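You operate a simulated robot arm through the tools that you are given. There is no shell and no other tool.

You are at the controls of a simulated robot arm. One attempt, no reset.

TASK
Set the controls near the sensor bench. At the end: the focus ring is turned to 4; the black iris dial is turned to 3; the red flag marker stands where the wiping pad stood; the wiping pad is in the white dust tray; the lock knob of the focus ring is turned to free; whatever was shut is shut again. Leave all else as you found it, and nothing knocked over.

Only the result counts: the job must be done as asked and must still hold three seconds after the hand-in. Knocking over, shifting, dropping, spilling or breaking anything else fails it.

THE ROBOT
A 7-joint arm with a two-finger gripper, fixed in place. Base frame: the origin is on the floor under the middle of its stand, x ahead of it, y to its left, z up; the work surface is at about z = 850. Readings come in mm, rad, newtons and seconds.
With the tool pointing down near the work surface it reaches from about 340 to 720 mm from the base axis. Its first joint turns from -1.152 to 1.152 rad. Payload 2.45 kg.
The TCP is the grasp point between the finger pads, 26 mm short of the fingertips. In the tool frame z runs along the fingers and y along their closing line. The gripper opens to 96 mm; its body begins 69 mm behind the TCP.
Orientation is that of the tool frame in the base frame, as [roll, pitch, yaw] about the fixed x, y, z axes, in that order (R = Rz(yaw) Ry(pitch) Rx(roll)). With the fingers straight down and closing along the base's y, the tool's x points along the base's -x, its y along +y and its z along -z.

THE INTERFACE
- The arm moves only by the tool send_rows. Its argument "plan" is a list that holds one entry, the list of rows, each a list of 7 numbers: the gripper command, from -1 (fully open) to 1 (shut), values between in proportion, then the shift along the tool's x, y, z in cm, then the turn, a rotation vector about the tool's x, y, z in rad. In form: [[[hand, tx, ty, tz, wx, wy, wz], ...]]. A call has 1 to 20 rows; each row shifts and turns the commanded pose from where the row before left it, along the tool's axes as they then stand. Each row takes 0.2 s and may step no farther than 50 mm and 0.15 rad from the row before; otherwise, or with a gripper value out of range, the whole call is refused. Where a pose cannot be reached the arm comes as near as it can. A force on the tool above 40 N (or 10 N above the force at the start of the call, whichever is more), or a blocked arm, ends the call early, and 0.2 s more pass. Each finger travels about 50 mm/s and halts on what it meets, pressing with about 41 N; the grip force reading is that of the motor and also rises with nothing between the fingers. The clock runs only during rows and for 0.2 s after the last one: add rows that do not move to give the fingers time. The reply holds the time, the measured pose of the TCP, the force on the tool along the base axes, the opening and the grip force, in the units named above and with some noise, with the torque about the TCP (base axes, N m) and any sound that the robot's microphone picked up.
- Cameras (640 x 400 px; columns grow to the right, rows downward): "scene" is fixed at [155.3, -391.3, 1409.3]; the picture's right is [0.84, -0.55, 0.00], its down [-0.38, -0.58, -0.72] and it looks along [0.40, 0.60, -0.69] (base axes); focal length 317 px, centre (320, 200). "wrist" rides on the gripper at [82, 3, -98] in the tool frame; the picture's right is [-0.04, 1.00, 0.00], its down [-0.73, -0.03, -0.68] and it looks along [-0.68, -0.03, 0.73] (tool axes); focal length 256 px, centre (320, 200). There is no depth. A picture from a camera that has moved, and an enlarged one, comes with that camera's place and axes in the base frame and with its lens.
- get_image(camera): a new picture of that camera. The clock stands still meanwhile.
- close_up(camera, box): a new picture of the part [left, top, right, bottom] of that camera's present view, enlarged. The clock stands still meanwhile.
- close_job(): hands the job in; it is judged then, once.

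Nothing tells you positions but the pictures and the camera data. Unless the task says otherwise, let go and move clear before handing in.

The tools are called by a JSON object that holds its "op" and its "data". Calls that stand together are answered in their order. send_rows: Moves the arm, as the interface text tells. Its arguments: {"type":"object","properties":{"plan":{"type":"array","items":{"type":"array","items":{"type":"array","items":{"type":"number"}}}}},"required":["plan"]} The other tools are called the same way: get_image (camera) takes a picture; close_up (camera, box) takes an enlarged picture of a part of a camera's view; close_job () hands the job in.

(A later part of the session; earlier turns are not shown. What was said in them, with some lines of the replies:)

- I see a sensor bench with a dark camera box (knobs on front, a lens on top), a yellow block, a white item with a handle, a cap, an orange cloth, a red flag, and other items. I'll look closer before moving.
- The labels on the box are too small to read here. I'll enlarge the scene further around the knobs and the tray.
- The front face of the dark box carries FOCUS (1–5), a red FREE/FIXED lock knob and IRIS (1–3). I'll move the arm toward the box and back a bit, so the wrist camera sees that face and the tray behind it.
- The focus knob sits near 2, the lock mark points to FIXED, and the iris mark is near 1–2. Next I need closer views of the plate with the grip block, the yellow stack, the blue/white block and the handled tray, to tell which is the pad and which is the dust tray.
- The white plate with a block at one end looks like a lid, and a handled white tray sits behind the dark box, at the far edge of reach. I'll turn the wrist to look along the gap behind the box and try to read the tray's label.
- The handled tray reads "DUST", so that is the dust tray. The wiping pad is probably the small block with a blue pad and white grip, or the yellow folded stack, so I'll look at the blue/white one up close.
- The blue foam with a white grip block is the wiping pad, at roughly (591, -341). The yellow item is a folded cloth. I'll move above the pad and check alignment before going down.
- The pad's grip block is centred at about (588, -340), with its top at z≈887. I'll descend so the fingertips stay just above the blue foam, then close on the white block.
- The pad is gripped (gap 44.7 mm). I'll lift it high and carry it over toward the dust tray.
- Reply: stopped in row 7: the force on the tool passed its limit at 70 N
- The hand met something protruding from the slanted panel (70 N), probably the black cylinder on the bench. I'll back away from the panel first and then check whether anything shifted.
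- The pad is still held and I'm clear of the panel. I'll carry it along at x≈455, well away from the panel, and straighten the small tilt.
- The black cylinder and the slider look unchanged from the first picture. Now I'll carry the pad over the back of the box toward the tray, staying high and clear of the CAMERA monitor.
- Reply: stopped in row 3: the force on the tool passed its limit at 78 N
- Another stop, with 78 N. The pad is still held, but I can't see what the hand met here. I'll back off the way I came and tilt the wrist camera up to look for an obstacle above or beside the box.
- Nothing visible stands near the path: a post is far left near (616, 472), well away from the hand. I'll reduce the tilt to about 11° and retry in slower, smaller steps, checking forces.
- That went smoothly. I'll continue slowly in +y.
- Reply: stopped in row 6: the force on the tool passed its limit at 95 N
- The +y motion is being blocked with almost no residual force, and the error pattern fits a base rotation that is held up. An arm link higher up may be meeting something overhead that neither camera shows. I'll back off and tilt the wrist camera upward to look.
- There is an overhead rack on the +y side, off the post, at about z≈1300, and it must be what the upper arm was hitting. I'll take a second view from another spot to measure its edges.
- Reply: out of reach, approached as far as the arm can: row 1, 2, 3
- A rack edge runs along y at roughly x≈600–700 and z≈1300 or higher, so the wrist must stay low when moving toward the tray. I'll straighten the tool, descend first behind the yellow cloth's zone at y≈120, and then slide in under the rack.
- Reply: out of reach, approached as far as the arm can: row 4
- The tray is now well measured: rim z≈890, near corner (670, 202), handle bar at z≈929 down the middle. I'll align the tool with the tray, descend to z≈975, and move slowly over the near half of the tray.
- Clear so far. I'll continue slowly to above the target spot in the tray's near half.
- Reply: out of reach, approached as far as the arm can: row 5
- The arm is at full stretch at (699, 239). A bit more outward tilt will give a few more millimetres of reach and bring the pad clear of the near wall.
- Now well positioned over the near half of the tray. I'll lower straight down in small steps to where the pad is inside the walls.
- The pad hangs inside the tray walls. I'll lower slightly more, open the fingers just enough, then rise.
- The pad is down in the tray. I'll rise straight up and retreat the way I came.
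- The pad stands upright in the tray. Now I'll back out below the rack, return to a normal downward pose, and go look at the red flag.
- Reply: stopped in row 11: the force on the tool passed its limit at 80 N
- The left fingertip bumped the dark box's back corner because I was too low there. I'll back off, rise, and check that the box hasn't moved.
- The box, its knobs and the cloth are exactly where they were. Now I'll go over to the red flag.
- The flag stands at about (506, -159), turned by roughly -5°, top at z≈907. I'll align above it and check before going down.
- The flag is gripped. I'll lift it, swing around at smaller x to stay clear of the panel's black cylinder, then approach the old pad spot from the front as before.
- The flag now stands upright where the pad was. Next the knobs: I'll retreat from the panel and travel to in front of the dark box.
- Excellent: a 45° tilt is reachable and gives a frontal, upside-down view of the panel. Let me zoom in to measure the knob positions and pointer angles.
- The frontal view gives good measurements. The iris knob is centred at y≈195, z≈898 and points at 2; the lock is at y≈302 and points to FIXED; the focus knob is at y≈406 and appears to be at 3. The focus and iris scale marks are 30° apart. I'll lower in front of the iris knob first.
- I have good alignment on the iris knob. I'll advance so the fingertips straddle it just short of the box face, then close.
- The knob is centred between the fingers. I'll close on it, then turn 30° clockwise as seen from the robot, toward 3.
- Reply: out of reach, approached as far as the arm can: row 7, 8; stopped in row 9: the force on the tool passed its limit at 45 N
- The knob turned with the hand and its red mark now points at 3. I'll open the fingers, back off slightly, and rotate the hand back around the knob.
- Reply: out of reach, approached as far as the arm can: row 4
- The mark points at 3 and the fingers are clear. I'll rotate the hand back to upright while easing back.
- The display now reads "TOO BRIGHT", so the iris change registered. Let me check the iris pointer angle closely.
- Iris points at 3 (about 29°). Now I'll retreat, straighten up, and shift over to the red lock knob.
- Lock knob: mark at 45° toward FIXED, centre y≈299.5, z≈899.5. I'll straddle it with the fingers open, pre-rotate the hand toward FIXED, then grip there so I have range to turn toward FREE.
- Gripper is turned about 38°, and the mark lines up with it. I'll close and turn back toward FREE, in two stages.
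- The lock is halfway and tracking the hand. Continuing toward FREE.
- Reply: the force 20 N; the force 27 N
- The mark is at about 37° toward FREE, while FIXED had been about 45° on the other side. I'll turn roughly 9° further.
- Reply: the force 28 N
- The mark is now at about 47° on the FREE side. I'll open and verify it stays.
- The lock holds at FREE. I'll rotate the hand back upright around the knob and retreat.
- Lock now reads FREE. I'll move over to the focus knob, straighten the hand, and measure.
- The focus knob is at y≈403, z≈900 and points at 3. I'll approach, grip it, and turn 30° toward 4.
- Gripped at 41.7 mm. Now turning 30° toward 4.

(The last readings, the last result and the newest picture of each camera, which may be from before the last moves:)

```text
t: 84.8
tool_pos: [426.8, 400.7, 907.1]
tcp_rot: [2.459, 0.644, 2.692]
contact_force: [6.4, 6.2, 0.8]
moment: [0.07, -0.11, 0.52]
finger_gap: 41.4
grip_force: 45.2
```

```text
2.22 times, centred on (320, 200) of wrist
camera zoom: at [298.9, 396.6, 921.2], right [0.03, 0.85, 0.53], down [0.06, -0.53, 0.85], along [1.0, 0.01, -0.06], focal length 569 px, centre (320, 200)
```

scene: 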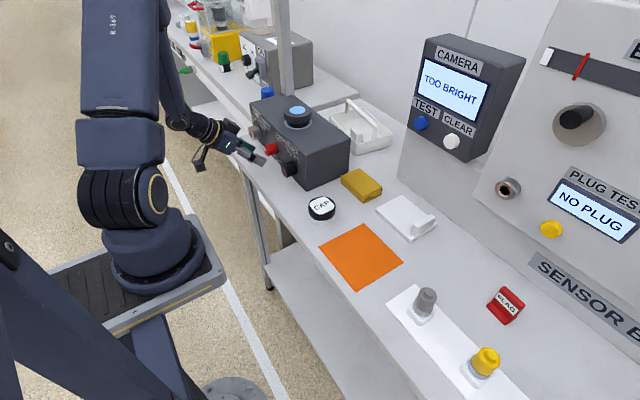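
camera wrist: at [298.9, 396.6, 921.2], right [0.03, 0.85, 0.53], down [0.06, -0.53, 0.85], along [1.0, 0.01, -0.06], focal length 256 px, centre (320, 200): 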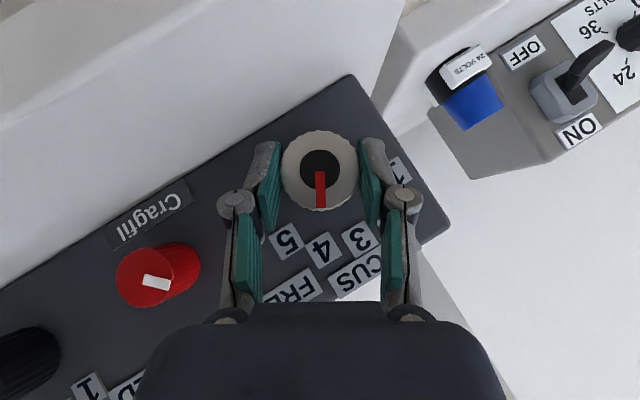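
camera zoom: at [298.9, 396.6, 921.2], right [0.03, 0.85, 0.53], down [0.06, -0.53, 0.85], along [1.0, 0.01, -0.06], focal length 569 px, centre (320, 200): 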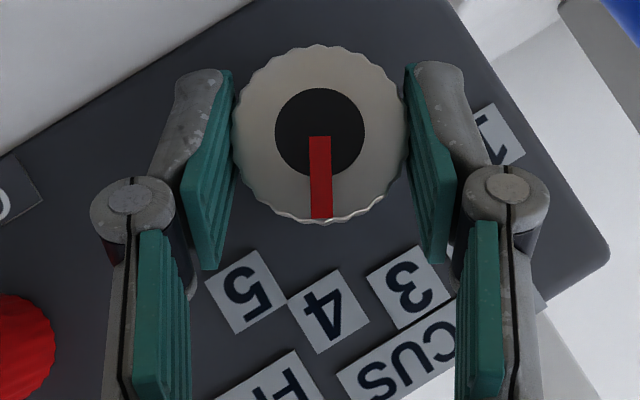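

The pointer is at about 31°, on 4. I'll open, rotate the hand back upright, and back away.

{"op": "send_rows", "data": {"plan": [[[0.0, 0, 0, 0, 0, 0, 0], [-0.5, 0, 0, 0, 0, 0, 0], [-0.5, 0, 0, 0, 0, 0, 0], [-0.5, 0, 0, 0, 0, 0, 0], [-0.5, 0, 0.085, 0, 0.0757, 0, -0.0728], [-0.5, 0, 0.085, 0, 0.0757, 0, -0.0728], [-0.5, 0, 0.085, 0, 0.0757, 0, -0.0728], [-0.5, 0, 0.085, 0, 0.0757, 0, -0.0728], [-0.5, 0, 0.085, 0, 0.0757, 0, -0.0728], [-0.5, 0, 0, 0, 0, 0, 0], [-0.5, 1.3, 0, -1.25, 0, 0, 0], [-0.5, 1.3, 0, -1.25, 0, 0, 0], [-0.5, 0, 0, 0, 0, 0, 0]]]}}

{"op": "get_image", "data": {"camera": "wrist"}}

{"op": "close_up", "data": {"camera": "wrist", "box": [230, 110, 410, 290]}}

{"op": "get_image", "data": {"camera": "scene"}}

```text
t: 87.6
tool_pos: [390.3, 404.5, 911.1]
tcp_rot: [3.141, 0.768, 3.142]
contact_force: [0.2, 0.3, 0.3]
moment: [0.03, -0.01, 0.03]
finger_gap: 72.1
grip_force: 0.2
```

```text
taken
camera wrist: at [261.5, 407.9, 923.3], right [0.03, 1.0, 0.03], down [0.06, -0.03, 1.0], along [1.0, -0.03, -0.06], focal length 256 px, centre (320, 200)
```

wrist: 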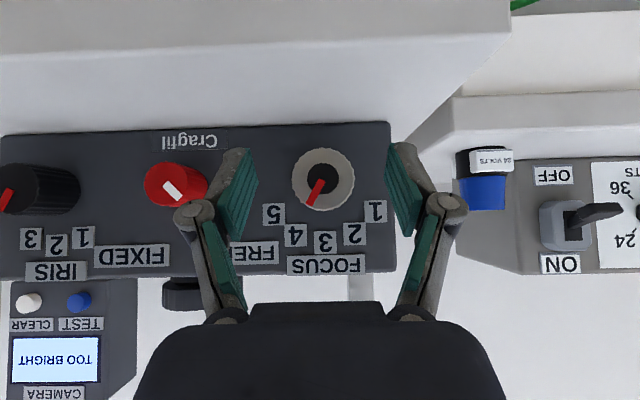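

```text
2.22 times, centred on (320, 200) of wrist
camera zoom: at [261.5, 407.9, 923.3], right [0.03, 1.0, 0.03], down [0.06, -0.03, 1.0], along [1.0, -0.03, -0.06], focal length 569 px, centre (320, 200)
```

zoom: 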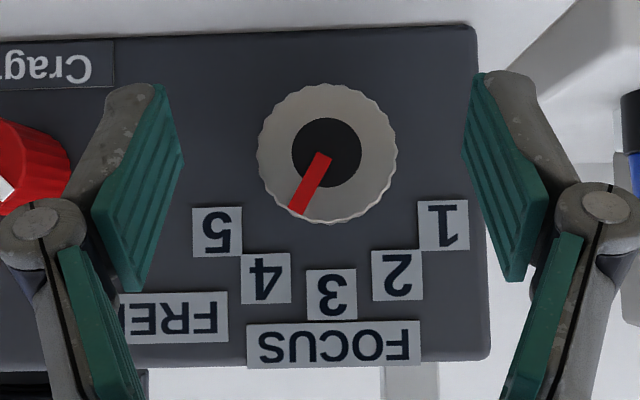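

```text
taken
```

scene: 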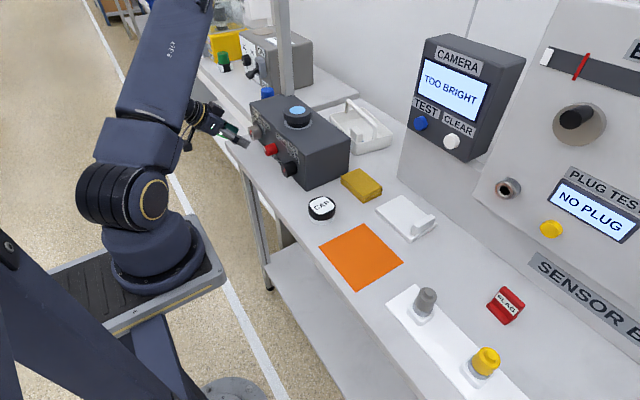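

Focus points at 4. Now I'll repeat the initial close-ups to compare everything with the starting state.

{"op": "close_up", "data": {"camera": "scene", "box": [300, 150, 540, 300]}}

{"op": "close_up", "data": {"camera": "scene", "box": [245, 90, 315, 180]}}

{"op": "close_up", "data": {"camera": "scene", "box": [380, 240, 540, 400]}}

{"op": "close_up", "data": {"camera": "scene", "box": [400, 20, 640, 170]}}

{"op": "close_up", "data": {"camera": "scene", "box": [310, 80, 410, 170]}}

{"op": "close_up", "data": {"camera": "scene", "box": [150, 0, 310, 100]}}

```text
2.67 times, centred on (420, 225) of scene
camera zoom: at [155.3, -391.3, 1409.3], right [0.84, -0.55, 0.0], down [-0.38, -0.58, -0.72], along [0.4, 0.6, -0.69], focal length 846 px, centre (53, 133)
```

zoom: 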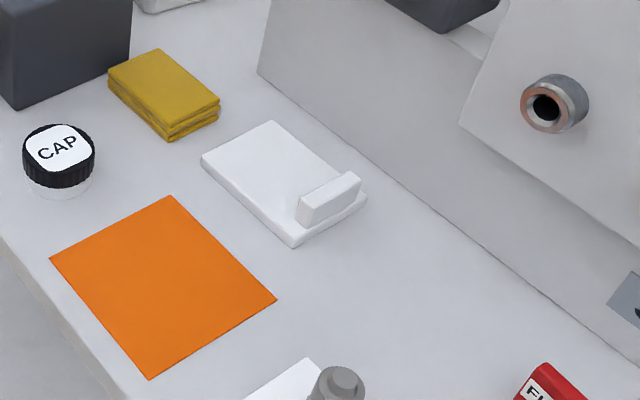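

```text
4.44 times, centred on (280, 135) of scene
camera zoom: at [155.3, -391.3, 1409.3], right [0.84, -0.55, 0.0], down [-0.38, -0.58, -0.72], along [0.4, 0.6, -0.69], focal length 1410 px, centre (498, 489)
```

zoom: 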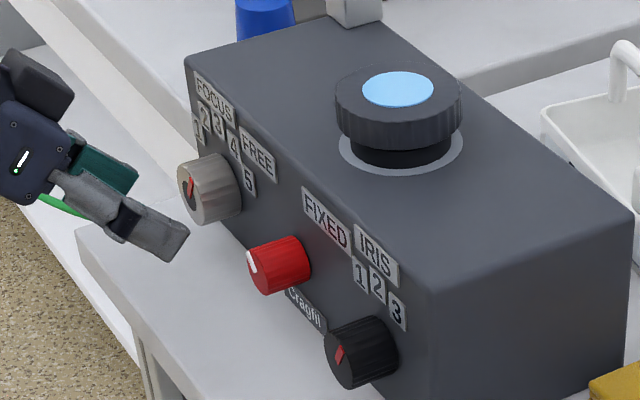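

```text
2.50 times, centred on (460, 320) of scene
camera zoom: at [155.3, -391.3, 1409.3], right [0.84, -0.55, 0.0], down [-0.38, -0.58, -0.72], along [0.4, 0.6, -0.69], focal length 793 px, centre (-30, -100)
```

zoom: 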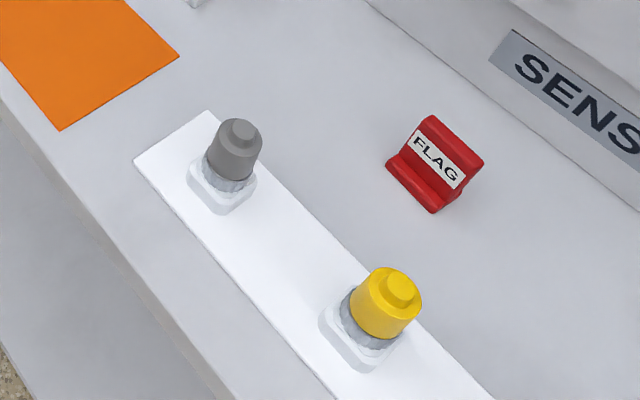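

```text
2.67 times, centred on (520, 95) of scene
camera zoom: at [155.3, -391.3, 1409.3], right [0.84, -0.55, 0.0], down [-0.38, -0.58, -0.72], along [0.4, 0.6, -0.69], focal length 846 px, centre (-213, 480)
```

zoom: 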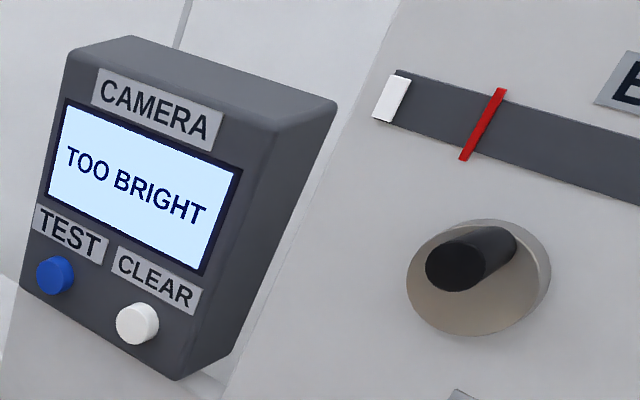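

```text
4.44 times, centred on (360, 125) of scene
camera zoom: at [155.3, -391.3, 1409.3], right [0.84, -0.55, 0.0], down [-0.38, -0.58, -0.72], along [0.4, 0.6, -0.69], focal length 1410 px, centre (142, 533)
```

zoom: 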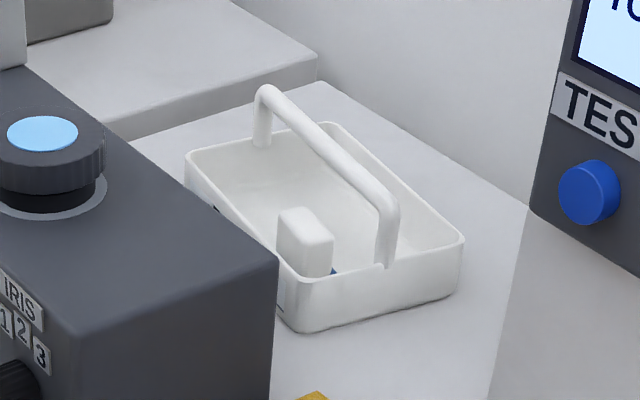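

```text
4.00 times, centred on (230, 50) of scene
camera zoom: at [155.3, -391.3, 1409.3], right [0.84, -0.55, 0.0], down [-0.38, -0.58, -0.72], along [0.4, 0.6, -0.69], focal length 1269 px, centre (680, 800)
```

zoom: 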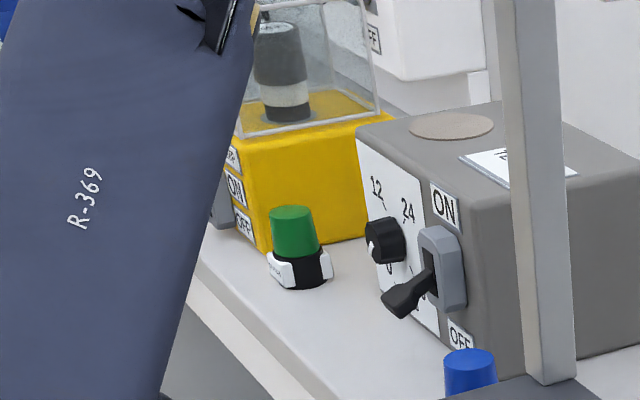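

Everything else matches the starting pictures, and the pad and flag are in place. I'll take one last frontal look at all three knobs before withdrawing.

{"op": "send_rows", "data": {"plan": [[[-0.5, 0.5, -3.5, -0.5, 0, 0, 0], [-0.5, 0, -3.5, 0, 0, 0, 0], [-0.5, 0, -3.5, 0, 0, 0, 0], [-0.5, 0, 0, 0, 0, 0, 0]]]}}

{"op": "close_up", "data": {"camera": "wrist", "box": [230, 110, 410, 290]}}

{"op": "close_up", "data": {"camera": "wrist", "box": [110, 110, 290, 290]}}

{"op": "close_up", "data": {"camera": "wrist", "box": [400, 110, 540, 290]}}

```text
t: 88.6
tool_pos: [382.0, 299.0, 909.3]
tcp_rot: [3.141, 0.766, -3.141]
contact_force: [0.3, -0.7, 0.1]
moment: [0.01, 0.02, 0.0]
finger_gap: 72.1
grip_force: 0.0
```

```text
2.22 times, centred on (320, 200) of wrist
camera zoom: at [254.8, 303.6, 922.1], right [0.03, 1.0, 0.03], down [0.06, -0.03, 1.0], along [1.0, -0.03, -0.06], focal length 569 px, centre (320, 200)
```

zoom: 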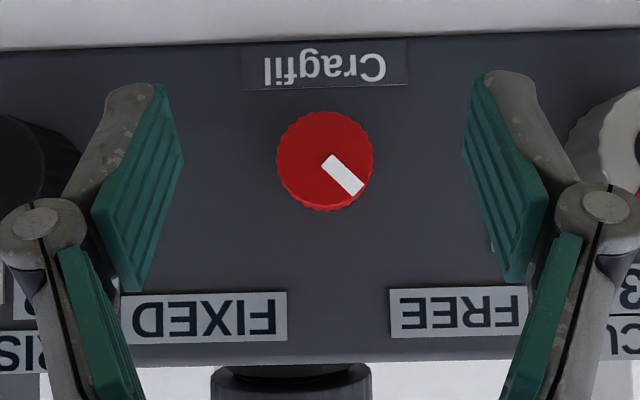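

```text
2.22 times, centred on (200, 200) of wrist
camera zoom: at [254.8, 303.6, 922.1], right [0.03, 1.0, 0.03], down [0.06, -0.03, 1.0], along [1.0, -0.03, -0.06], focal length 569 px, centre (587, 200)
```

zoom: 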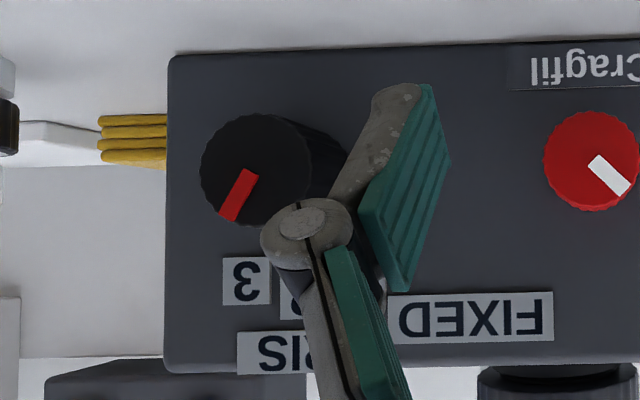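

```text
2.22 times, centred on (470, 200) of wrist
camera zoom: at [254.8, 303.6, 922.1], right [0.03, 1.0, 0.03], down [0.06, -0.03, 1.0], along [1.0, -0.03, -0.06], focal length 569 px, centre (-13, 200)
```

zoom: 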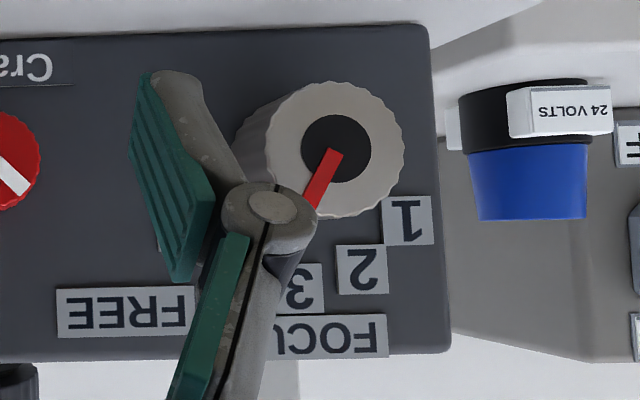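

All three knobs read correctly: iris at 3, lock at FREE, focus at 4. I'll raise the arm clear and take a final overview.

{"op": "send_rows", "data": {"plan": [[[-0.5, 0.3, 0, -0.3, 0, 0, 0], [-0.5, -2.08, 0, -2.16, 0, 0, 0], [-0.5, -2.08, 0, -2.16, 0, 0, 0], [-0.5, -2.08, 0, -2.16, 0, 0, 0], [-0.5, 0, -2.0, 0, 0, 0.15, 0], [-0.5, 0, -2.0, 0, 0, 0.15, 0], [-0.5, 0, -2.0, 0, 0, 0.15, 0], [-0.5, 0, -2.0, 0, 0, 0.15, 0], [-0.5, 0, -2.0, 0, 0, 0.15, 0], [-0.5, 0, -2.0, -2.0, 0, 0, 0], [-0.5, 0, 0, 0, 0, 0, 0]]]}}

{"op": "get_image", "data": {"camera": "scene"}}

{"op": "get_image", "data": {"camera": "wrist"}}

{"op": "close_up", "data": {"camera": "scene", "box": [245, 90, 315, 180]}}

```text
t: 91.0
tool_pos: [379.3, 179.5, 1019.1]
tcp_rot: [3.139, 0.018, -3.141]
contact_force: [-0.9, -0.4, 1.0]
moment: [0.0, 0.01, 0.0]
finger_gap: 71.9
grip_force: 0.1
```

```text
taken
```

scene: 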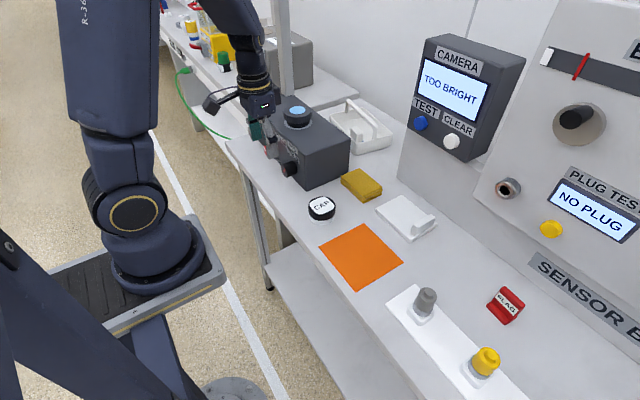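

```text
taken
camera wrist: at [295.4, 183.1, 1115.7], right [0.04, 1.0, 0.0], down [0.72, -0.03, 0.69], along [0.69, -0.03, -0.72], focal length 256 px, centre (320, 200)
```

wrist: 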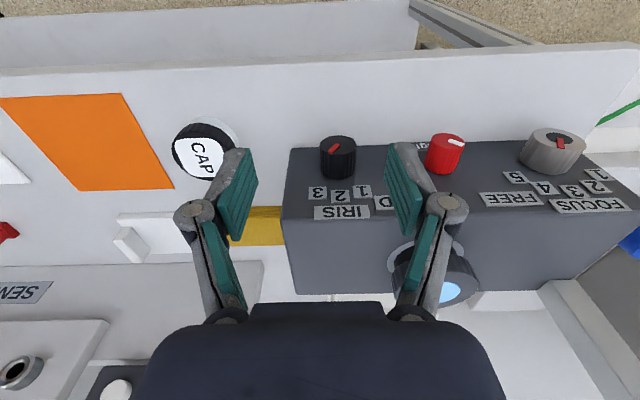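

```text
4.44 times, centred on (280, 135) of scene
camera zoom: at [155.3, -391.3, 1409.3], right [0.84, -0.55, 0.0], down [-0.38, -0.58, -0.72], along [0.4, 0.6, -0.69], focal length 1410 px, centre (498, 489)
```

zoom: 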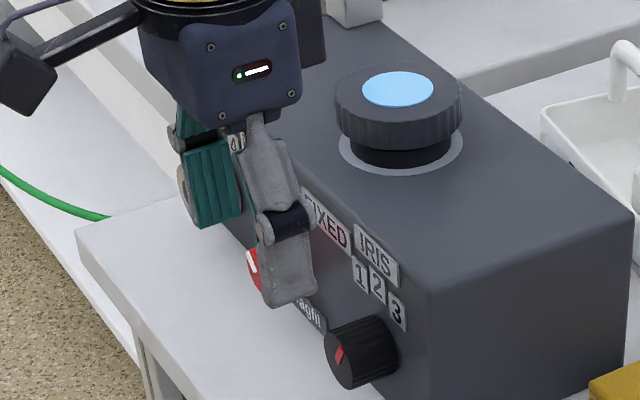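

Focus is at 4, iris at 3 and the lock at FREE. The pad stands in the dust tray and the flag stands where the pad was. The arm is clear with the gripper empty, and everything else matches the starting pictures, so I'm handing in.

{"op": "close_job", "data": {}}

```text
The job is handed in.
```

The job is handed in. At my last check all the requested settings were in place and nothing else had moved:

- **Focus ring:** turned from 3 to 4, with the pointer about 29° round the scale (4 is at 30°).
- **Black iris dial:** turned from 2 to 3, pointer at about 28° (3 is at 30°).
- **Lock knob:** turned from FIXED to FREE.
- **Wiping pad:** standing upright in the tray marked DUST. I took the wiping pad to be the small block with blue foam and a white grip. The yellow folded stack looked like a cloth, so I left it alone.
- **Red flag marker:** standing upright where the pad stood.
- **Anything shut:** I opened nothing, so there was nothing to close again.

**Contacts on the way:** The arm hit things several times while carrying the pad and backing away.
- **Black cylinder:** the hand bumped the one on the slanted panel at about 70 N.
- **Overhead rack:** two stops at 78 N and 95 N were most likely the upper arm against a rack out of view.
- **Dark box:** a finger touched its back corner at about 80 N.
- **Iris dial:** the arm also stopped at 45 N while turning it.

The cylinder and the box looked unmoved in later pictures. I never got a clear view of the rack.

The CAMERA screen changed from "PICTURE GOOD" to "TOO BRIGHT" when I turned the iris to 3.
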